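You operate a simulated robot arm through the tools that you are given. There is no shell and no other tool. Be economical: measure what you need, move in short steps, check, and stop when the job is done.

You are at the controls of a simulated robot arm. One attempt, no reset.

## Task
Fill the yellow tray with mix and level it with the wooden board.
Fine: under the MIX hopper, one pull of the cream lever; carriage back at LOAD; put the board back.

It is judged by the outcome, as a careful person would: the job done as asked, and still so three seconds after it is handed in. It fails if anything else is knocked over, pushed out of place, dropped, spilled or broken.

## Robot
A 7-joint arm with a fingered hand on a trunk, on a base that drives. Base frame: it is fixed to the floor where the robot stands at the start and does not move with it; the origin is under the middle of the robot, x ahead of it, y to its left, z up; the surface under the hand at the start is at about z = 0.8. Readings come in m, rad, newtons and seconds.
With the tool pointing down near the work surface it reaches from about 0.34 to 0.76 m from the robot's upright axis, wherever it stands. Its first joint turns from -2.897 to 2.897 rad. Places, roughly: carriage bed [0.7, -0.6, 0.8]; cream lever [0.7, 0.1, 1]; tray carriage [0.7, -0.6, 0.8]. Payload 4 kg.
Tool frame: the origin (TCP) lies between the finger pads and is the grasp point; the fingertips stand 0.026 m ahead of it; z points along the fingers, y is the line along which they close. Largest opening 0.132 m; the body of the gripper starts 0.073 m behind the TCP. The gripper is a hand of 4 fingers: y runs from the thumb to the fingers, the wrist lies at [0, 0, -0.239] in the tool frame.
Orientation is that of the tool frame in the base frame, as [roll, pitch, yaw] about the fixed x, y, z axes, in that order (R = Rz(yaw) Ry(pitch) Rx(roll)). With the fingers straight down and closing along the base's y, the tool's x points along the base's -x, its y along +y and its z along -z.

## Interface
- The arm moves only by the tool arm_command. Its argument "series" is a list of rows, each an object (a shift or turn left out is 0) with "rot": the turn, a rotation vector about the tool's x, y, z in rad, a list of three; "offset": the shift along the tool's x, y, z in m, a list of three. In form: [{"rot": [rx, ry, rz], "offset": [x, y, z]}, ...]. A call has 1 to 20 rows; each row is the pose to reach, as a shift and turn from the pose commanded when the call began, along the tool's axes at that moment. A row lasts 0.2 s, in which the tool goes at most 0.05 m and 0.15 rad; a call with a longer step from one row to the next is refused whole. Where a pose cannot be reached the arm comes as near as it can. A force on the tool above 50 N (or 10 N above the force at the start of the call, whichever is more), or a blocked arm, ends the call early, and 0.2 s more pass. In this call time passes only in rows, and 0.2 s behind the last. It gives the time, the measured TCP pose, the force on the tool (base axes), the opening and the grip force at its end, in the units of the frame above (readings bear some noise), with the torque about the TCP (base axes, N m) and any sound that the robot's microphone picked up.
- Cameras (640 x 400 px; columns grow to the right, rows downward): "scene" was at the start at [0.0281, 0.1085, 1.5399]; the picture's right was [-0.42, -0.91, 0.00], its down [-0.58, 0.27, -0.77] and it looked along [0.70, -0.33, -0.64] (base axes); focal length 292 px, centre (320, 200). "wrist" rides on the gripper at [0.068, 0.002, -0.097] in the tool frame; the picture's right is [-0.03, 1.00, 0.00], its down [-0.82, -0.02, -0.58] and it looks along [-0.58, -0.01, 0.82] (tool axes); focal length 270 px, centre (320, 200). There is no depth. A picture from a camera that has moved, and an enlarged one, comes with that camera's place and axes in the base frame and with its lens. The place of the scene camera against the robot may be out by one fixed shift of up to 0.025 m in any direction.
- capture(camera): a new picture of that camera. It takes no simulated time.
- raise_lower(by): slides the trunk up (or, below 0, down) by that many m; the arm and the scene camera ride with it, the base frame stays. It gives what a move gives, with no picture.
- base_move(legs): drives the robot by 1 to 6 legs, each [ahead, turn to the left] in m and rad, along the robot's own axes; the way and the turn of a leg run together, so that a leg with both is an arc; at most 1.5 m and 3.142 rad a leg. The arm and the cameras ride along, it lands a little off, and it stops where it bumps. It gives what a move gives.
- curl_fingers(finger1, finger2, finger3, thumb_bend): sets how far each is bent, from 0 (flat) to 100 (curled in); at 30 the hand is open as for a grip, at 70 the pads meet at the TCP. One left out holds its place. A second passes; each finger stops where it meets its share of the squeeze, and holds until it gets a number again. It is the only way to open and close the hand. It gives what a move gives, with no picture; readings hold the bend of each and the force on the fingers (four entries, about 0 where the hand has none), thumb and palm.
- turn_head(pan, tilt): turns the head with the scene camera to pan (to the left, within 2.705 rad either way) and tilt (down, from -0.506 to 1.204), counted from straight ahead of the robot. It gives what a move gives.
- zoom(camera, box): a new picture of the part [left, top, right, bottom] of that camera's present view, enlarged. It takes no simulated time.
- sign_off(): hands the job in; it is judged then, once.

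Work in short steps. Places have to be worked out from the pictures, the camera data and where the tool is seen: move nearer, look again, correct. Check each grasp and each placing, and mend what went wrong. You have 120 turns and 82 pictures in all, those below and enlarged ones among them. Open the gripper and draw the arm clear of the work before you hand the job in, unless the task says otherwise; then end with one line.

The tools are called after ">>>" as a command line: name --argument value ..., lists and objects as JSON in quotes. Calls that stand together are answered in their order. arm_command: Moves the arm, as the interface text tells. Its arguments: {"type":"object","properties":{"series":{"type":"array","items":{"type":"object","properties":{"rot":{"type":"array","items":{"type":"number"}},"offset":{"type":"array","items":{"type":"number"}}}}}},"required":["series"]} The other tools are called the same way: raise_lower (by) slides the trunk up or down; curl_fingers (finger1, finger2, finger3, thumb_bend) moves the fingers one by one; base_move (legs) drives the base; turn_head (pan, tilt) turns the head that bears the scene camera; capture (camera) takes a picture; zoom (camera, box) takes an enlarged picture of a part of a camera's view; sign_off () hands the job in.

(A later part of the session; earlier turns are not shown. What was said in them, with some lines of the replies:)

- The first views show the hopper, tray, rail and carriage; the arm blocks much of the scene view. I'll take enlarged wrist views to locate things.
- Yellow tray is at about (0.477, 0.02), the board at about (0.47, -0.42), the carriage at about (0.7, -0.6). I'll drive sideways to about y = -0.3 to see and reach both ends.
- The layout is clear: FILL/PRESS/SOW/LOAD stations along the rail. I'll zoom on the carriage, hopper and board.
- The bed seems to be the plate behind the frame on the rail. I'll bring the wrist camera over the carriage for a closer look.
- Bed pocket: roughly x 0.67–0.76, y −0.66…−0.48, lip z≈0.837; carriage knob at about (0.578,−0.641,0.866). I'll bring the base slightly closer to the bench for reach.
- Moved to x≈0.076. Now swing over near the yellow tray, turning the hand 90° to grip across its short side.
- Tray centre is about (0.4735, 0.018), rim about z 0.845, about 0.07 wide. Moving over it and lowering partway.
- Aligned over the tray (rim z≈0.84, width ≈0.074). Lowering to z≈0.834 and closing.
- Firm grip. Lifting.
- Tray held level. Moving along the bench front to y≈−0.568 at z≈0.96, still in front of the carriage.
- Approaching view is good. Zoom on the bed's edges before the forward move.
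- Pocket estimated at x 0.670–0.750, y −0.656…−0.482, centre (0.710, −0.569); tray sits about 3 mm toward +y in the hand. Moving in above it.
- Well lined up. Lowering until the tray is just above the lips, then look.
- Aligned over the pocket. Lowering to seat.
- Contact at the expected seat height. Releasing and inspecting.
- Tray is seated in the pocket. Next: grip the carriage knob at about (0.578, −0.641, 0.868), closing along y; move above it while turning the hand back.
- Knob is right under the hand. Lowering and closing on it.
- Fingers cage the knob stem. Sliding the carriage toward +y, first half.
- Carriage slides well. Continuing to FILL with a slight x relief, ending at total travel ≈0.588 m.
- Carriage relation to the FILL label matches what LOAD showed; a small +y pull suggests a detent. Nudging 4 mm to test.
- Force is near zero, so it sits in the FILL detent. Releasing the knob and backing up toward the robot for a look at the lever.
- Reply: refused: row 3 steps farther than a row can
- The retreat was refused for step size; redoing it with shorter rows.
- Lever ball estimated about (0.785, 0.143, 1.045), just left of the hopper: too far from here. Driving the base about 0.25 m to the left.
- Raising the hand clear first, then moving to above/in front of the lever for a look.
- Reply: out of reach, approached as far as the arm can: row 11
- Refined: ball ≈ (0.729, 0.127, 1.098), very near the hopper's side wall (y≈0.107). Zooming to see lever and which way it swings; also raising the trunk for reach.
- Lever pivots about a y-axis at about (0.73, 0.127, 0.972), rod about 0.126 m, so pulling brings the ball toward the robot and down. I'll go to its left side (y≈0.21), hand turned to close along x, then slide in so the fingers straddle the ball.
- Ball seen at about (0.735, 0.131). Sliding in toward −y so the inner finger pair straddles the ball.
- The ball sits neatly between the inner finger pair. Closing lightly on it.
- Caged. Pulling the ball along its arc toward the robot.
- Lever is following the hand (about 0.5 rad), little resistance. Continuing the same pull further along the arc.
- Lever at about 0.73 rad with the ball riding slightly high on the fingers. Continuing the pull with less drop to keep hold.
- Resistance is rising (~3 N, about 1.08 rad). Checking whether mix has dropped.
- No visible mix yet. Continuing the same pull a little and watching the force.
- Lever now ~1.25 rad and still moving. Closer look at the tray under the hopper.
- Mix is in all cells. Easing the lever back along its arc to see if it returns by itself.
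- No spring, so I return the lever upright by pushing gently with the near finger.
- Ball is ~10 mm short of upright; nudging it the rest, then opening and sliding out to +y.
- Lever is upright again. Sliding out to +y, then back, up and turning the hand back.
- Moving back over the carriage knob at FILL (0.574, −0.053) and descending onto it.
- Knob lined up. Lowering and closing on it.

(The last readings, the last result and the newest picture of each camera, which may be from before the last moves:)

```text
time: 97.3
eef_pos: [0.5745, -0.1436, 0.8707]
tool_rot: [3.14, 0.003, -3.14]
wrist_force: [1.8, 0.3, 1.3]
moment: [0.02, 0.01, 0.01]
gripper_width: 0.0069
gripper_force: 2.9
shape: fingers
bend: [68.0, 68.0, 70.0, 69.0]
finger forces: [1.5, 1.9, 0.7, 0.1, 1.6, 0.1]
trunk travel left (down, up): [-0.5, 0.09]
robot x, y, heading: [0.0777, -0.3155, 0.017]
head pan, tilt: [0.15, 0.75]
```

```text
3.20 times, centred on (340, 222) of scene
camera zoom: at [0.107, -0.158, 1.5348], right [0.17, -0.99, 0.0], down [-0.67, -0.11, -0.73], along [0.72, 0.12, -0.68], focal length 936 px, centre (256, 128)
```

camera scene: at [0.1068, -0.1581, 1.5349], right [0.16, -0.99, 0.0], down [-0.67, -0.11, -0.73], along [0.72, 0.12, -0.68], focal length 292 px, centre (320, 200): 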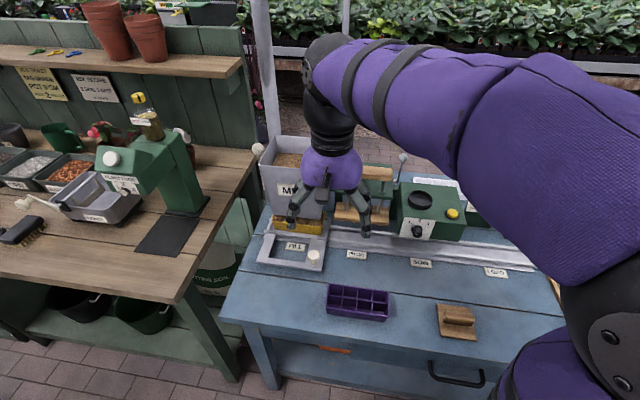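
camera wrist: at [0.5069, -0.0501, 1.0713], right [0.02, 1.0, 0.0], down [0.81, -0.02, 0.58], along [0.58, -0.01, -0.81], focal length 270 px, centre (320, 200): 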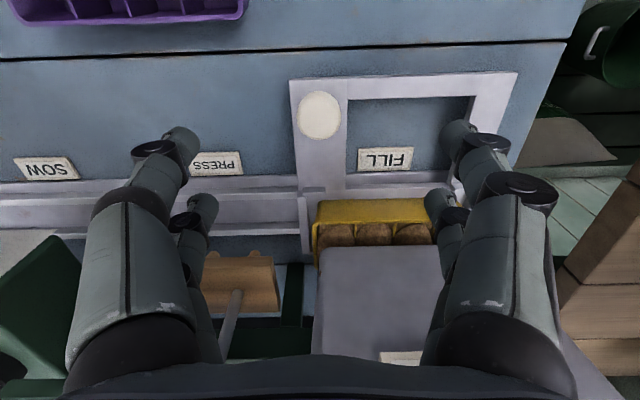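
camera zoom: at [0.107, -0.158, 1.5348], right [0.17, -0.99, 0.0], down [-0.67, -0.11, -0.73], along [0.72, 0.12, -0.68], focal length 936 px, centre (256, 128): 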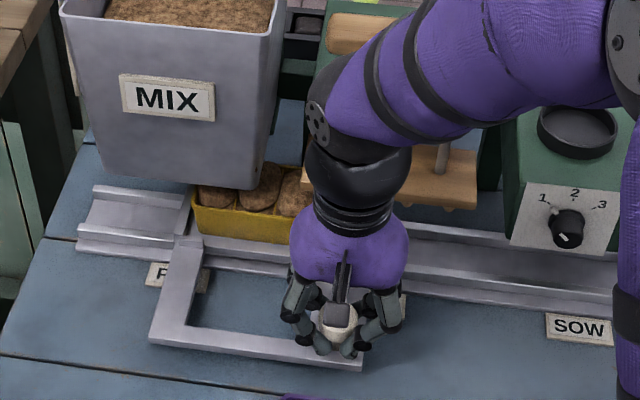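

Heaped mix moves with the carriage, clear of the hopper. Continuing gently through PRESS.

>>> arm_command --series '[{"offset": [0, -0.008, 0]}, {"offset": [0, -0.02, 0]}, {"offset": [0, -0.035, 0]}, {"offset": [0, -0.05, 0]}, {"offset": [0, -0.065, 0]}, {"offset": [0, -0.08, 0]}, {"offset": [0, -0.095, 0]}, {"offset": [0, -0.11, 0]}, {"offset": [0, -0.125, 0]}, {"offset": [0, -0.14, 0]}, {"offset": [0, -0.155, 0]}, {"offset": [0, -0.17, 0]}, {"offset": [0, -0.185, 0]}, {"offset": [0, -0.2, 0]}, {"offset": [0, -0.21, 0]}, {"offset": [0, -0.215, 0]}]'

>>> arm_command --series '[{"offset": [0, -0.008, 0]}, {"offset": [0, -0.02, 0]}, {"offset": [0, -0.037, 0]}, {"offset": [0, -0.055, 0]}, {"offset": [0, -0.073, 0]}, {"offset": [0, -0.091, 0]}, {"offset": [0, -0.11, 0]}, {"offset": [0, -0.129, 0]}, {"offset": [0, -0.148, 0]}, {"offset": [0, -0.167, 0]}, {"offset": [0, -0.186, 0]}, {"offset": [0, -0.205, 0]}, {"offset": [0, -0.224, 0]}, {"offset": [0, -0.243, 0]}, {"offset": [0, -0.258, 0]}, {"offset": [0, -0.27, 0]}, {"offset": [0, -0.278, 0]}, {"offset": [0, -0.283, 0]}]'

>>> capture --camera "wrist"

>>> turn_head --pan -0.45 --tilt 0.75

>>> zoom --camera "scene" --box '[120, 120, 440, 320]'

```text
time: 100.7
eef_pos: [0.5753, -0.3574, 0.8701]
tool_rot: [3.139, 0.003, -3.14]
wrist_force: [1.0, 0.9, -3.7]
moment: [0.01, 0.01, 0.01]
gripper_width: 0.0057
gripper_force: 3.5
shape: fingers
bend: [68.0, 68.0, 69.0, 69.0]
finger forces: [2.3, 2.9, 0.7, 0.1, 1.5, 0.1]
trunk travel left (down, up): [-0.5, 0.09]
robot x, y, heading: [0.0755, -0.3153, 0.012]
head pan, tilt: [0.15, 0.75]
```

```text
time: 104.5
eef_pos: [0.5758, -0.6424, 0.8709]
tool_rot: [3.141, 0.001, -3.14]
wrist_force: [3.1, -3.1, -3.5]
moment: [-0.08, -0.03, -0.04]
gripper_width: 0.0037
gripper_force: 4.8
shape: fingers
bend: [69.0, 68.0, 69.0, 70.0]
finger forces: [1.4, 4.3, 1.5, 0.1, 1.4, 0.1]
trunk travel left (down, up): [-0.5, 0.09]
robot x, y, heading: [0.0754, -0.3127, 0.017]
head pan, tilt: [0.15, 0.75]
```

```text
19 pictures are left
camera wrist: at [0.5092, -0.6401, 0.9667], right [0.02, 1.0, 0.0], down [0.81, -0.02, 0.58], along [0.58, -0.01, -0.81], focal length 270 px, centre (320, 200)
```

wrist: 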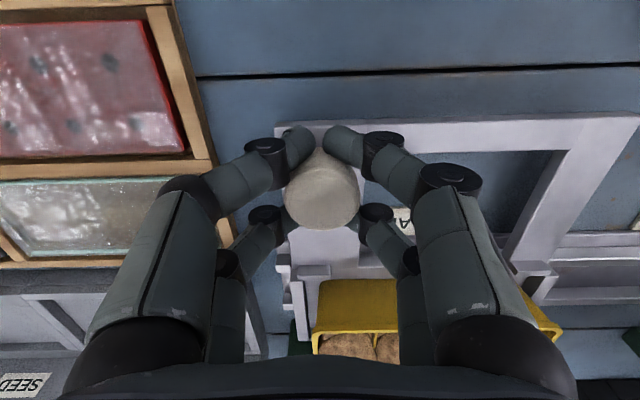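

```text
time: 105.5
eef_pos: [0.5755, -0.6402, 0.8715]
tool_rot: [3.139, 0.002, -3.139]
wrist_force: [2.8, -3.5, -3.8]
moment: [-0.09, 0.03, -0.02]
gripper_width: 0.0032
gripper_force: 3.6
shape: fingers
bend: [69.0, 68.0, 68.0, 69.0]
finger forces: [1.2, 4.1, 1.5, 0.0, 1.6, 0.0]
trunk travel left (down, up): [-0.5, 0.09]
robot x, y, heading: [0.0772, -0.3168, 0.02]
head pan, tilt: [-0.45, 0.75]
```

```text
2.00 times, centred on (280, 220) of scene
camera zoom: at [0.101, -0.2073, 1.5349], right [-0.42, -0.91, 0.0], down [-0.62, 0.29, -0.73], along [0.66, -0.31, -0.68], focal length 585 px, centre (400, 160)
```

zoom: 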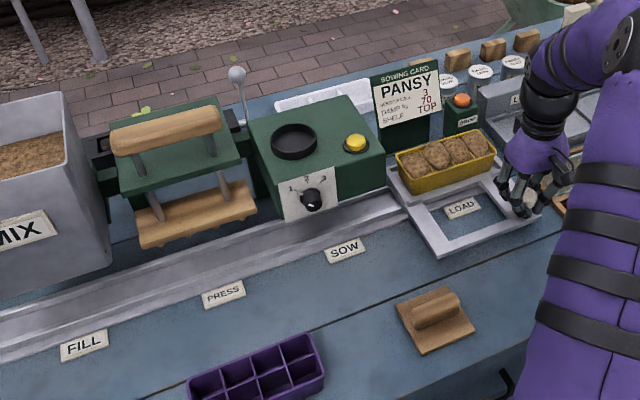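

Carriage is back at LOAD with the heaped tray, matching its first position. Releasing the knob, then going up and toward the board with the hand turned 90°.

>>> curl_fingers --finger1 36 --finger2 36 --finger3 36 --thumb_bend 36

>>> arm_command --series '[{"offset": [0, 0, -0.04]}, {"offset": [0, 0, -0.08]}, {"offset": [0, 0, -0.12]}, {"offset": [0.009, 0.013, -0.13], "rot": [0, 0, -0.143]}, {"offset": [0.018, 0.026, -0.13], "rot": [0, 0, -0.286]}, {"offset": [0.027, 0.039, -0.13], "rot": [0, 0, -0.429]}, {"offset": [0.036, 0.052, -0.13], "rot": [0, 0, -0.571]}, {"offset": [0.045, 0.065, -0.13], "rot": [0, 0, -0.714]}, {"offset": [0.054, 0.078, -0.13], "rot": [0, 0, -0.857]}, {"offset": [0.063, 0.091, -0.13], "rot": [0, 0, -1.0]}, {"offset": [0.072, 0.104, -0.13], "rot": [0, 0, -1.143]}, {"offset": [0.081, 0.117, -0.13], "rot": [0, 0, -1.286]}, {"offset": [0.09, 0.13, -0.13], "rot": [0, 0, -1.429]}, {"offset": [0.0975, 0.14, -0.13], "rot": [0, 0, -1.571]}]'

>>> capture --camera "wrist"

```text
time: 106.5
eef_pos: [0.5768, -0.6402, 0.8715]
tool_rot: [3.139, 0.001, -3.14]
wrist_force: [1.1, 0.1, 0.1]
moment: [0.0, 0.0, -0.03]
gripper_width: 0.1126
gripper_force: 0.0
shape: fingers
bend: [36.0, 36.0, 36.0, 36.0]
finger forces: [0.0, 0.0, 0.1, 0.0, 0.0, 0.0]
trunk travel left (down, up): [-0.5, 0.09]
robot x, y, heading: [0.0773, -0.3176, 0.011]
head pan, tilt: [-0.45, 0.75]
```

```text
time: 109.5
eef_pos: [0.4787, -0.502, 1.0003]
tool_rot: [-3.139, 0.0, -1.566]
wrist_force: [-1.2, 0.2, -1.0]
moment: [0.02, 0.05, 0.03]
gripper_width: 0.1131
gripper_force: 0.0
shape: fingers
bend: [36.0, 36.0, 36.0, 36.0]
finger forces: [0.1, 0.1, 0.1, 0.0, 0.0, 0.0]
trunk travel left (down, up): [-0.5, 0.09]
robot x, y, heading: [0.0737, -0.3157, 0.017]
head pan, tilt: [-0.45, 0.75]
```

```text
17 pictures are left
camera wrist: at [0.4782, -0.5702, 1.0968], right [-1.0, 0.02, 0.0], down [0.02, 0.82, 0.58], along [0.02, 0.58, -0.82], focal length 270 px, centre (320, 200)
```

wrist: 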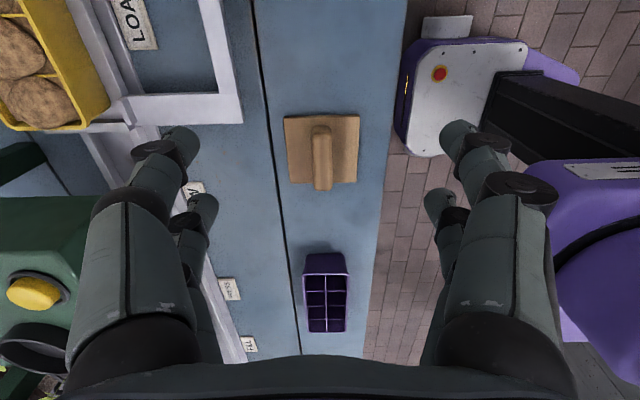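

Board centre ≈ (0.481, −0.437), handle along y at x≈0.482, about 2 cm wide. Lowering over the handle centre.

>>> arm_command --series '[{"offset": [-0.025, -0.001, 0.03]}, {"offset": [-0.05, -0.003, 0.065]}, {"offset": [-0.062, -0.003, 0.1]}, {"offset": [-0.062, -0.003, 0.13]}, {"offset": [-0.062, -0.003, 0.147]}]'

>>> capture --camera "wrist"

```text
time: 110.7
eef_pos: [0.4795, -0.4406, 0.8548]
tool_rot: [-3.14, 0.0, -1.568]
wrist_force: [0.6, 0.1, 0.0]
moment: [-0.02, -0.01, -0.01]
gripper_width: 0.1127
gripper_force: 0.1
shape: fingers
bend: [36.0, 36.0, 36.0, 36.0]
finger forces: [0.0, 0.0, 0.0, 0.0, 0.0, 0.0]
trunk travel left (down, up): [-0.5, 0.09]
robot x, y, heading: [0.0763, -0.3143, 0.015]
head pan, tilt: [-0.45, 0.75]
```

```text
16 pictures are left
camera wrist: at [0.4808, -0.5089, 0.9499], right [-1.0, 0.02, 0.0], down [0.02, 0.82, 0.58], along [0.02, 0.58, -0.82], focal length 270 px, centre (320, 200)
```

wrist: 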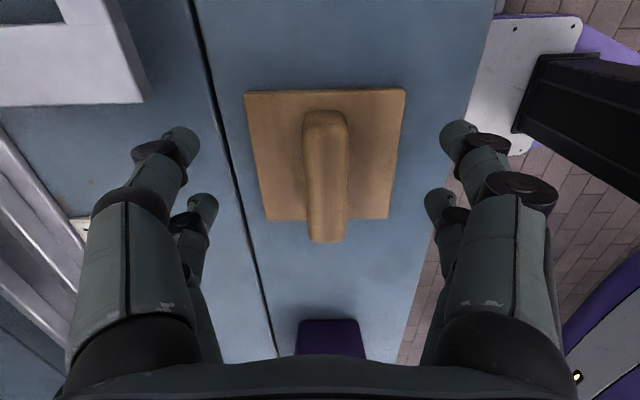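

Handle is centred between the fingers, its top at about z 0.835. Going down the last bit and gripping.

>>> arm_command --series '[{"offset": [-0.004, 0, 0.007]}, {"offset": [-0.004, 0, 0.0135]}]'

>>> curl_fingers --finger1 75 --finger2 75 --finger3 75 --thumb_bend 75

>>> arm_command --series '[{"offset": [0, 0, -0.02]}, {"offset": [0, 0, -0.06]}, {"offset": [0, 0, -0.1]}]'

>>> capture --camera "wrist"

>>> zoom --camera "scene" --box '[260, 150, 460, 310]'

```text
time: 111.3
eef_pos: [0.4813, -0.4348, 0.8407]
tool_rot: [-3.139, 0.002, -1.569]
wrist_force: [-0.2, 0.3, 0.4]
moment: [-0.01, 0.0, 0.03]
gripper_width: 0.1128
gripper_force: 0.0
shape: fingers
bend: [36.0, 36.0, 36.0, 36.0]
finger forces: [0.0, 0.0, 0.0, 0.0, 0.0, 0.0]
trunk travel left (down, up): [-0.5, 0.09]
robot x, y, heading: [0.0771, -0.3159, 0.016]
head pan, tilt: [-0.45, 0.75]
```

```text
time: 112.3
eef_pos: [0.4796, -0.4352, 0.8404]
tool_rot: [-3.139, 0.002, -1.57]
wrist_force: [2.3, -1.0, 3.4]
moment: [0.16, 0.12, -0.11]
gripper_width: 0.0402
gripper_force: 16.1
shape: fingers
bend: [50.0, 50.0, 52.0, 68.0]
finger forces: [7.9, 7.7, 8.2, 0.0, 9.5, 0.0]
trunk travel left (down, up): [-0.5, 0.09]
robot x, y, heading: [0.0757, -0.3158, 0.017]
head pan, tilt: [-0.45, 0.75]
```

```text
time: 113.1
eef_pos: [0.4795, -0.4345, 0.9413]
tool_rot: [-3.139, 0.003, -1.569]
wrist_force: [1.3, 0.2, -1.2]
moment: [0.0, -0.01, -0.05]
gripper_width: 0.0396
gripper_force: 11.1
shape: fingers
bend: [47.0, 58.0, 55.0, 71.0]
finger forces: [10.3, 0.7, 5.4, 0.1, 6.2, 0.0]
trunk travel left (down, up): [-0.5, 0.09]
robot x, y, heading: [0.0769, -0.3189, 0.017]
head pan, tilt: [-0.45, 0.75]
```

```text
15 pictures are left
camera wrist: at [0.48, -0.5029, 1.0369], right [-1.0, 0.02, 0.0], down [0.02, 0.82, 0.58], along [0.01, 0.58, -0.82], focal length 270 px, centre (320, 200)
```

wrist: 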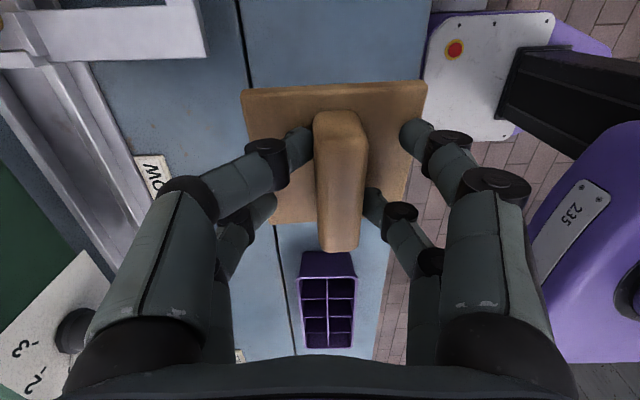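

```text
2.50 times, centred on (360, 230) of scene
camera zoom: at [0.1002, -0.2067, 1.5348], right [-0.42, -0.91, 0.0], down [-0.62, 0.29, -0.73], along [0.66, -0.31, -0.68], focal length 731 px, centre (220, 125)
```

zoom: 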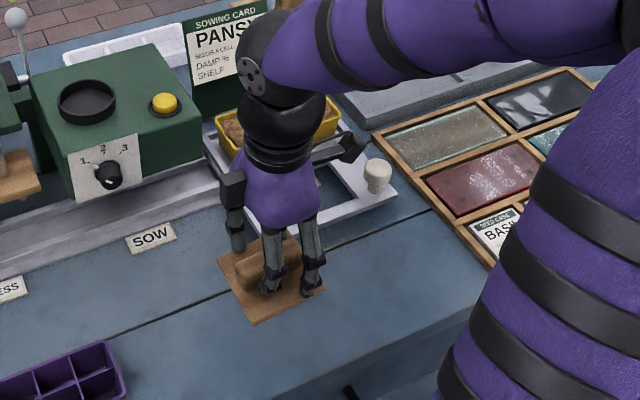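

The grip is uneven (fingertips landed on the plate, board slightly twisted). I'll set it back down and regrip a little higher.

>>> arm_command --series '[{"offset": [0, 0, 0.04]}, {"offset": [0, 0, 0.08]}, {"offset": [0, 0, 0.092]}, {"offset": [0, 0, 0.099]}]'

>>> curl_fingers --finger1 38 --finger2 38 --finger3 38 --thumb_bend 38

>>> arm_command --series '[{"offset": [0, 0, -0.01]}]'

>>> capture --camera "wrist"

```text
time: 114.1
eef_pos: [0.4804, -0.4341, 0.842]
tool_rot: [-3.137, -0.001, -1.569]
wrist_force: [1.4, -0.9, 5.8]
moment: [0.23, 0.27, -0.03]
gripper_width: 0.0397
gripper_force: 14.5
shape: fingers
bend: [47.0, 59.0, 55.0, 69.0]
finger forces: [8.2, 8.0, 6.0, 0.1, 6.7, 0.0]
trunk travel left (down, up): [-0.5, 0.09]
robot x, y, heading: [0.0791, -0.3153, 0.018]
head pan, tilt: [-0.45, 0.75]
```

```text
time: 115.1
eef_pos: [0.4797, -0.4328, 0.8408]
tool_rot: [-3.141, 0.002, -1.569]
wrist_force: [-0.2, 0.3, 0.3]
moment: [-0.05, -0.03, -0.02]
gripper_width: 0.1061
gripper_force: 0.1
shape: fingers
bend: [38.0, 38.0, 38.0, 38.0]
finger forces: [0.0, 0.0, 0.1, 0.0, 0.0, 0.0]
trunk travel left (down, up): [-0.5, 0.09]
robot x, y, heading: [0.0773, -0.3199, 0.016]
head pan, tilt: [-0.45, 0.75]
```

```text
time: 115.5
eef_pos: [0.4797, -0.4322, 0.8513]
tool_rot: [-3.139, 0.003, -1.568]
wrist_force: [0.2, -1.1, 0.0]
moment: [-0.03, 0.0, -0.02]
gripper_width: 0.1062
gripper_force: 0.0
shape: fingers
bend: [38.0, 38.0, 38.0, 38.0]
finger forces: [0.0, 0.0, 0.0, 0.0, 0.0, 0.0]
trunk travel left (down, up): [-0.5, 0.09]
robot x, y, heading: [0.0734, -0.32, 0.015]
head pan, tilt: [-0.45, 0.75]
```

```text
13 pictures are left
camera wrist: at [0.4806, -0.5019, 0.9467], right [-1.0, 0.02, 0.0], down [0.02, 0.82, 0.58], along [0.02, 0.58, -0.82], focal length 270 px, centre (320, 200)
```

wrist: 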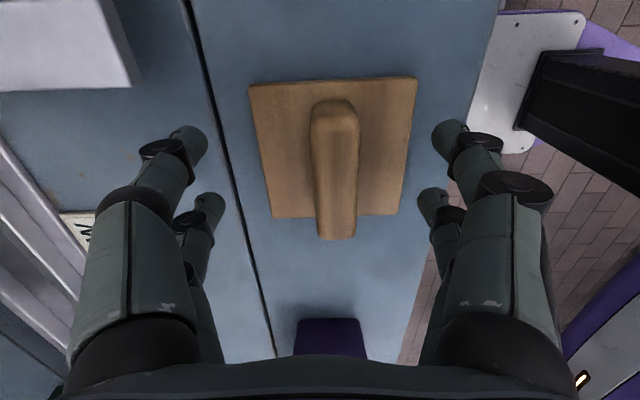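

Board set down flat. Recentring x by −4 mm at z≈0.849 and gripping again.

>>> arm_command --series '[{"offset": [0.002, 0.0035, 0.002]}]'

>>> curl_fingers --finger1 75 --finger2 75 --finger3 75 --thumb_bend 75

```text
time: 115.9
eef_pos: [0.4763, -0.4357, 0.849]
tool_rot: [-3.139, 0.003, -1.57]
wrist_force: [-0.4, 0.6, 0.0]
moment: [0.01, -0.01, -0.02]
gripper_width: 0.106
gripper_force: 0.0
shape: fingers
bend: [38.0, 38.0, 38.0, 38.0]
finger forces: [0.0, 0.1, 0.0, 0.0, 0.0, 0.1]
trunk travel left (down, up): [-0.5, 0.09]
robot x, y, heading: [0.0794, -0.3163, 0.014]
head pan, tilt: [-0.45, 0.75]
```

```text
time: 116.9
eef_pos: [0.4767, -0.4359, 0.8489]
tool_rot: [-3.14, 0.001, -1.567]
wrist_force: [1.0, -0.9, -0.1]
moment: [-0.04, 0.05, 0.01]
gripper_width: 0.018
gripper_force: 16.8
shape: fingers
bend: [64.0, 65.0, 68.0, 68.0]
finger forces: [8.4, 8.2, 6.7, 0.0, 10.2, 0.1]
trunk travel left (down, up): [-0.5, 0.09]
robot x, y, heading: [0.0762, -0.3173, 0.017]
head pan, tilt: [-0.45, 0.75]
```

Firm even grip on the handle (1.8 cm). Lifting, backing to y≈−0.54 while turning 90°, then going in above the tray.

>>> arm_command --series '[{"offset": [0, 0, -0.03]}, {"offset": [0, 0, -0.07]}, {"offset": [0, 0, -0.111]}, {"offset": [0.01, 0, -0.111], "rot": [0, 0, 0.143]}, {"offset": [0.02, 0, -0.111], "rot": [0, 0, 0.286]}, {"offset": [0.03, 0, -0.111], "rot": [0, 0, 0.429]}, {"offset": [0.04, 0, -0.111], "rot": [0, 0, 0.571]}, {"offset": [0.05, 0, -0.111], "rot": [0, 0, 0.714]}, {"offset": [0.06, 0, -0.111], "rot": [0, 0, 0.857]}, {"offset": [0.07, 0, -0.111], "rot": [0, 0, 1.0]}, {"offset": [0.08, 0, -0.111], "rot": [0, 0, 1.143]}, {"offset": [0.09, 0, -0.111], "rot": [0, 0, 1.286]}, {"offset": [0.1, 0, -0.111], "rot": [0, 0, 1.429]}, {"offset": [0.104, 0, -0.111], "rot": [0, 0, 1.571]}]'

>>> zoom --camera "scene" --box '[280, 130, 460, 280]'

```text
time: 119.9
eef_pos: [0.4769, -0.541, 0.9609]
tool_rot: [3.14, 0.002, 3.141]
wrist_force: [-1.5, 0.8, -0.7]
moment: [0.01, -0.02, -0.01]
gripper_width: 0.0175
gripper_force: 16.5
shape: fingers
bend: [64.0, 65.0, 68.0, 68.0]
finger forces: [8.5, 8.3, 6.6, 0.0, 10.1, 0.1]
trunk travel left (down, up): [-0.5, 0.09]
robot x, y, heading: [0.0783, -0.317, 0.019]
head pan, tilt: [-0.45, 0.75]
```

```text
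2.67 times, centred on (370, 205) of scene
camera zoom: at [0.1004, -0.2068, 1.5349], right [-0.42, -0.91, 0.0], down [-0.62, 0.29, -0.73], along [0.66, -0.31, -0.68], focal length 780 px, centre (187, 187)
```

zoom: 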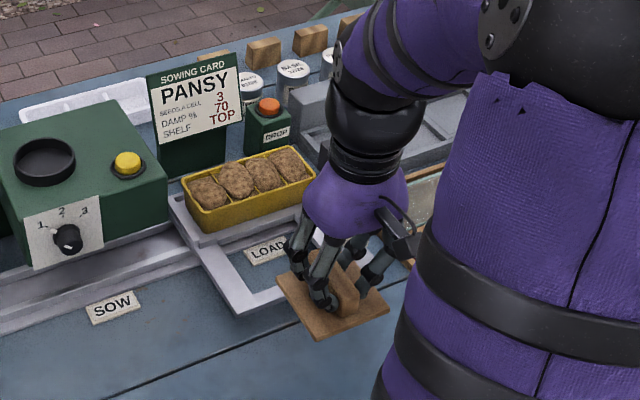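

Board held level; mounds rise about 1 cm above the rim. Moving in above the +y half of the tray.

>>> arm_command --series '[{"offset": [-0.04, 0, 0]}, {"offset": [-0.08, 0, 0]}, {"offset": [-0.12, 0.004, 0]}, {"offset": [-0.16, 0.008, 0]}, {"offset": [-0.2, 0.012, 0]}, {"offset": [-0.234, 0.016, 0]}, {"offset": [-0.234, 0.016, 0.02]}]'

>>> zoom --camera "scene" --box '[300, 130, 420, 240]'

```text
time: 121.5
eef_pos: [0.7118, -0.5256, 0.9397]
tool_rot: [3.14, 0.003, -3.139]
wrist_force: [0.4, -0.3, -1.3]
moment: [0.0, -0.02, -0.02]
gripper_width: 0.0176
gripper_force: 16.3
shape: fingers
bend: [64.0, 65.0, 69.0, 68.0]
finger forces: [8.5, 8.1, 6.5, 0.0, 10.0, 0.0]
trunk travel left (down, up): [-0.5, 0.09]
robot x, y, heading: [0.0744, -0.3126, 0.013]
head pan, tilt: [-0.45, 0.75]
```

```text
3.64 times, centred on (360, 185) of scene
camera zoom: at [0.1008, -0.2067, 1.5349], right [-0.42, -0.91, 0.0], down [-0.62, 0.29, -0.73], along [0.66, -0.31, -0.68], focal length 1063 px, centre (174, 254)
```

zoom: 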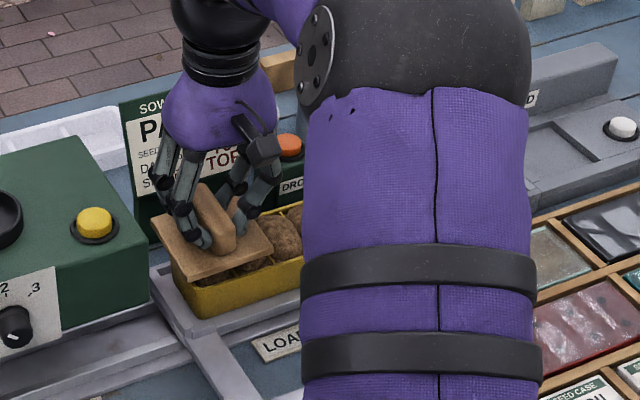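

Board is over the tray's +y end, spanning its width. Lowering gently to find the rim.

>>> arm_command --series '[{"offset": [0, 0, 0.006]}, {"offset": [0, 0, 0.012]}, {"offset": [0, 0, 0.017]}]'

```text
time: 122.3
eef_pos: [0.7113, -0.5238, 0.9239]
tool_rot: [-3.141, 0.003, -3.139]
wrist_force: [0.2, -1.1, 4.7]
moment: [0.12, 0.0, 0.02]
gripper_width: 0.0175
gripper_force: 18.2
shape: fingers
bend: [65.0, 65.0, 68.0, 68.0]
finger forces: [9.1, 8.3, 7.4, 0.0, 11.7, 0.1]
trunk travel left (down, up): [-0.5, 0.09]
robot x, y, heading: [0.0745, -0.3164, 0.017]
head pan, tilt: [-0.45, 0.75]
```

Light contact at about z 0.924. Pressing slightly further to tell rim from mix.

>>> arm_command --series '[{"offset": [0, 0, 0.003]}]'

```text
time: 122.7
eef_pos: [0.7108, -0.5235, 0.922]
tool_rot: [3.141, 0.007, -3.139]
wrist_force: [-0.5, -1.8, 17.0]
moment: [0.11, 0.05, 0.05]
gripper_width: 0.0173
gripper_force: 20.2
shape: fingers
bend: [66.0, 66.0, 68.0, 68.0]
finger forces: [10.0, 9.4, 8.1, 0.0, 13.5, 0.0]
trunk travel left (down, up): [-0.5, 0.09]
robot x, y, heading: [0.0768, -0.3142, 0.019]
head pan, tilt: [-0.45, 0.75]
```

Stiff now, so this is the rim (≈17 N; backing off to a light touch). Sweeping toward −y over the tray.

>>> arm_command --series '[{"offset": [0, -0.004, -0.002]}, {"offset": [0, -0.014, -0.002]}, {"offset": [0, -0.026, -0.002]}, {"offset": [0, -0.038, -0.002]}, {"offset": [0, -0.05, -0.002]}, {"offset": [0, -0.062, -0.002]}, {"offset": [0, -0.074, -0.002]}, {"offset": [0, -0.086, -0.002]}, {"offset": [0, -0.098, -0.002]}, {"offset": [0, -0.108, -0.002]}, {"offset": [0, -0.116, -0.002]}]'

>>> zoom --camera "scene" --box '[300, 130, 420, 240]'

```text
time: 125.1
eef_pos: [0.7109, -0.6407, 0.9237]
tool_rot: [-3.141, 0.002, -3.138]
wrist_force: [0.0, 2.1, 7.1]
moment: [0.19, 0.01, -0.01]
gripper_width: 0.0173
gripper_force: 17.6
shape: fingers
bend: [66.0, 66.0, 69.0, 68.0]
finger forces: [9.8, 9.3, 6.6, 0.0, 10.3, 0.0]
trunk travel left (down, up): [-0.5, 0.09]
robot x, y, heading: [0.0761, -0.3151, 0.017]
head pan, tilt: [-0.45, 0.75]
```

```text
3.64 times, centred on (360, 185) of scene
camera zoom: at [0.0998, -0.2062, 1.5348], right [-0.42, -0.91, 0.0], down [-0.62, 0.29, -0.73], along [0.66, -0.31, -0.68], focal length 1063 px, centre (174, 254)
```

zoom: 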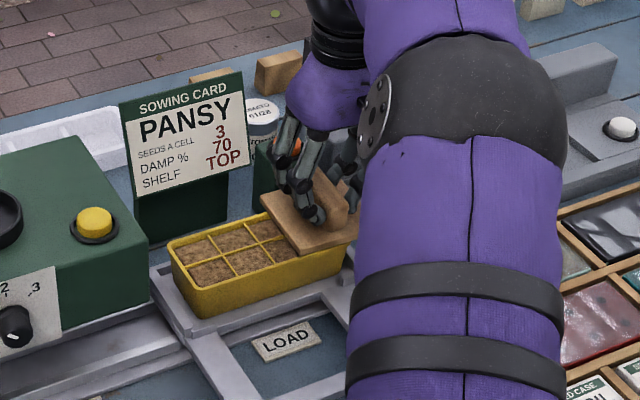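

The swept cells are level and clean. Sweeping back to +y for a full second pass, then lifting.

>>> arm_command --series '[{"offset": [0, 0.006, 0]}, {"offset": [0, 0.018, 0]}, {"offset": [0, 0.03, 0]}, {"offset": [0, 0.042, 0]}, {"offset": [0, 0.054, 0]}, {"offset": [0, 0.066, 0]}, {"offset": [0, 0.078, 0]}, {"offset": [0, 0.09, 0]}, {"offset": [0, 0.102, 0]}, {"offset": [0, 0.112, 0]}, {"offset": [0, 0.117, 0]}, {"offset": [0, 0.117, -0.02]}, {"offset": [0, 0.1, -0.045]}, {"offset": [0.03, 0.1, -0.05]}, {"offset": [0.07, 0.1, -0.05]}, {"offset": [0.115, 0.1, -0.05]}, {"offset": [0.16, 0.1, -0.05]}, {"offset": [0.2, 0.1, -0.05]}, {"offset": [0.232, 0.1, -0.05]}]'

>>> zoom --camera "scene" --box '[270, 130, 430, 270]'

```text
time: 129.1
eef_pos: [0.4796, -0.5399, 0.971]
tool_rot: [3.14, 0.002, -3.14]
wrist_force: [0.6, -1.6, -0.6]
moment: [-0.02, 0.03, -0.01]
gripper_width: 0.0178
gripper_force: 15.7
shape: fingers
bend: [65.0, 65.0, 69.0, 68.0]
finger forces: [8.0, 7.7, 6.0, 0.1, 9.6, 0.0]
trunk travel left (down, up): [-0.5, 0.09]
robot x, y, heading: [0.0791, -0.3188, 0.018]
head pan, tilt: [-0.45, 0.75]
```

```text
2.86 times, centred on (350, 200) of scene
camera zoom: at [0.1002, -0.2067, 1.5349], right [-0.42, -0.91, 0.0], down [-0.62, 0.29, -0.73], along [0.66, -0.31, -0.68], focal length 836 px, centre (234, 200)
```

zoom: 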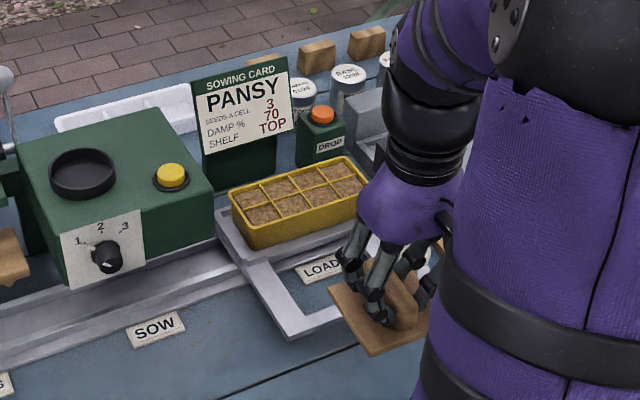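

All eight cells are level and the carriage is at LOAD. Taking the board back to its spot at (0.481, −0.436) with the handle along y.

>>> arm_command --series '[{"offset": [0, 0.01, 0], "rot": [0, 0, -0.14]}, {"offset": [0, 0.02, 0], "rot": [0, 0, -0.28]}, {"offset": [0, 0.03, 0], "rot": [0, 0, -0.42]}, {"offset": [0, 0.04, 0], "rot": [0, 0, -0.56]}, {"offset": [0, 0.05, 0], "rot": [0, 0, -0.7]}, {"offset": [0, 0.06, 0], "rot": [0, 0, -0.84]}, {"offset": [0, 0.07, 0], "rot": [0, 0, -0.98]}, {"offset": [0, 0.08, 0], "rot": [0, 0, -1.12]}, {"offset": [0, 0.09, 0], "rot": [0, 0, -1.26]}, {"offset": [-0.001, 0.1, 0], "rot": [0, 0, -1.4]}, {"offset": [-0.001, 0.104, 0.01], "rot": [0, 0, -1.536]}, {"offset": [-0.001, 0.104, 0.05], "rot": [0, 0, -1.536]}, {"offset": [-0.001, 0.104, 0.09], "rot": [0, 0, -1.536]}, {"offset": [-0.001, 0.104, 0.112], "rot": [0, 0, -1.536]}, {"offset": [-0.001, 0.104, 0.12], "rot": [0, 0, -1.536]}]'

```text
time: 132.3
eef_pos: [0.4794, -0.4359, 0.8531]
tool_rot: [-3.14, 0.001, -1.604]
wrist_force: [0.5, 1.0, -1.6]
moment: [0.01, 0.0, 0.0]
gripper_width: 0.0175
gripper_force: 15.9
shape: fingers
bend: [65.0, 65.0, 69.0, 68.0]
finger forces: [8.0, 7.7, 6.1, 0.0, 9.6, 0.1]
trunk travel left (down, up): [-0.5, 0.09]
robot x, y, heading: [0.0721, -0.3172, 0.014]
head pan, tilt: [-0.45, 0.75]
```

No contact yet; lowering the last few millimetres until it rests.

>>> arm_command --series '[{"offset": [0, 0, 0.002]}, {"offset": [0, 0, 0.004]}]'

```text
time: 132.9
eef_pos: [0.479, -0.4358, 0.8483]
tool_rot: [-3.138, 0.001, -1.605]
wrist_force: [1.6, -0.1, 1.0]
moment: [0.03, 0.03, 0.01]
gripper_width: 0.0176
gripper_force: 15.6
shape: fingers
bend: [65.0, 66.0, 69.0, 68.0]
finger forces: [8.0, 7.5, 6.5, 0.1, 9.9, 0.0]
trunk travel left (down, up): [-0.5, 0.09]
robot x, y, heading: [0.0787, -0.3139, 0.013]
head pan, tilt: [-0.45, 0.75]
```

It's touching down. Releasing and rising straight up.

>>> curl_fingers --finger1 38 --finger2 38 --finger3 38 --thumb_bend 38

>>> arm_command --series '[{"offset": [0, 0, -0.04]}, {"offset": [0, 0, -0.08]}, {"offset": [0, 0, -0.12]}, {"offset": [0, 0, -0.16]}, {"offset": [0.02, 0.03, -0.2]}, {"offset": [0.04, 0.05, -0.24]}, {"offset": [0.04, 0.05, -0.28]}]'

>>> capture --camera "wrist"

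>>> capture --camera "scene"

```text
time: 133.9
eef_pos: [0.4806, -0.4367, 0.8466]
tool_rot: [-3.141, 0.0, -1.604]
wrist_force: [0.2, -0.9, 0.6]
moment: [0.0, 0.04, 0.0]
gripper_width: 0.1059
gripper_force: 0.1
shape: fingers
bend: [38.0, 38.0, 38.0, 38.0]
finger forces: [0.0, 0.1, 0.1, 0.0, 0.0, 0.0]
trunk travel left (down, up): [-0.5, 0.09]
robot x, y, heading: [0.0775, -0.3138, 0.019]
head pan, tilt: [-0.45, 0.75]
```

```text
refused: row 5 steps farther than a row can; nothing moved
```

```text
8 pictures are left
camera wrist: at [0.4774, -0.5043, 0.9438], right [-1.0, 0.06, 0.0], down [0.05, 0.81, 0.58], along [0.04, 0.58, -0.82], focal length 270 px, centre (320, 200)
```

wrist: 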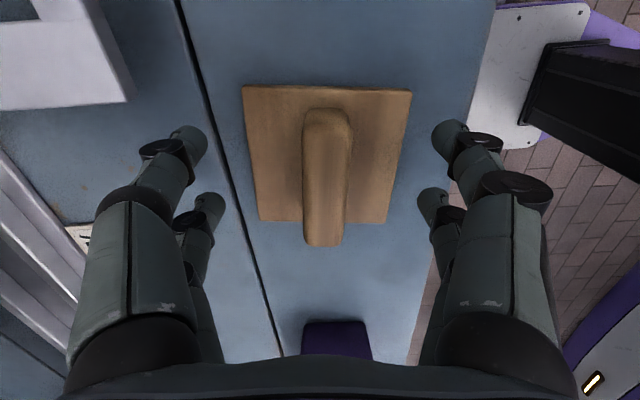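

```text
7 pictures are left
camera scene: at [0.1003, -0.2068, 1.5349], right [-0.42, -0.91, 0.0], down [-0.62, 0.29, -0.73], along [0.66, -0.31, -0.68], focal length 292 px, centre (320, 200)
```

scene: 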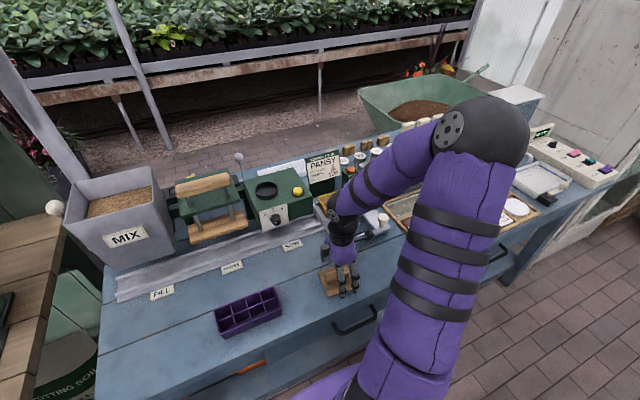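

Board rests flat in place. Rising clear with shorter rows, then a final check.

>>> arm_command --series '[{"offset": [0, 0, -0.04]}, {"offset": [0, 0, -0.08]}, {"offset": [0, 0, -0.12]}, {"offset": [0, 0, -0.16]}, {"offset": [0.01, 0.02, -0.195]}, {"offset": [0.02, 0.04, -0.23]}, {"offset": [0.02, 0.04, -0.27]}]'

>>> zoom --camera "scene" --box '[220, 130, 440, 310]'

>>> capture --camera "wrist"

```text
time: 135.5
eef_pos: [0.4398, -0.4555, 1.1208]
tool_rot: [-3.14, 0.002, -1.604]
wrist_force: [-0.3, 0.0, -0.6]
moment: [-0.02, 0.01, -0.01]
gripper_width: 0.1063
gripper_force: 0.0
shape: fingers
bend: [38.0, 38.0, 38.0, 38.0]
finger forces: [0.0, 0.0, 0.0, 0.0, 0.1, 0.0]
trunk travel left (down, up): [-0.5, 0.09]
robot x, y, heading: [0.0779, -0.3138, 0.015]
head pan, tilt: [-0.45, 0.75]
```

```text
2.22 times, centred on (330, 220) of scene
camera zoom: at [0.1001, -0.2069, 1.5349], right [-0.42, -0.91, 0.0], down [-0.62, 0.29, -0.73], along [0.66, -0.31, -0.68], focal length 650 px, centre (298, 156)
```

zoom: 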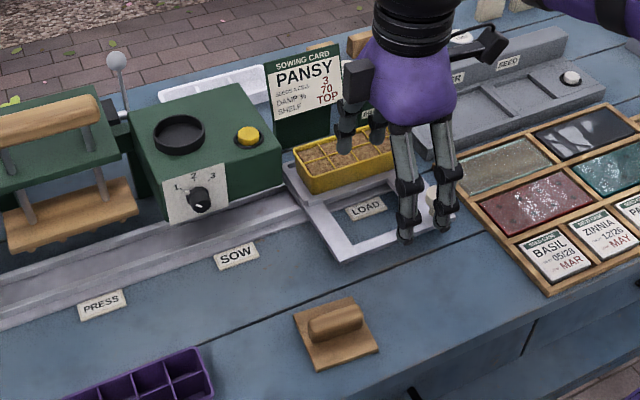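

```text
5 pictures are left
camera wrist: at [0.4376, -0.5244, 1.2173], right [-1.0, 0.06, 0.0], down [0.05, 0.81, 0.58], along [0.04, 0.58, -0.82], focal length 270 px, centre (320, 200)
```

wrist: 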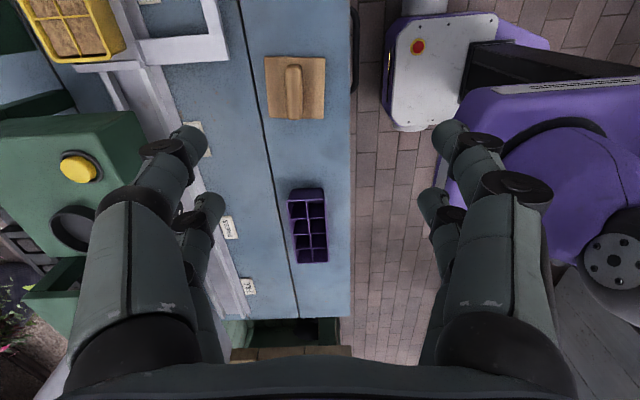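

Tray is filled and level, the carriage is at LOAD, the board is back, the lever is upright and the hand is open and clear. Handing in.

>>> sign_off

```text
The job is handed in.
```

I filled the yellow tray under the MIX hopper with one pull of the cream lever and levelled it with the wooden board. The carriage is back at LOAD, the board is back in its place, and the final pictures show nothing spilled or knocked over.
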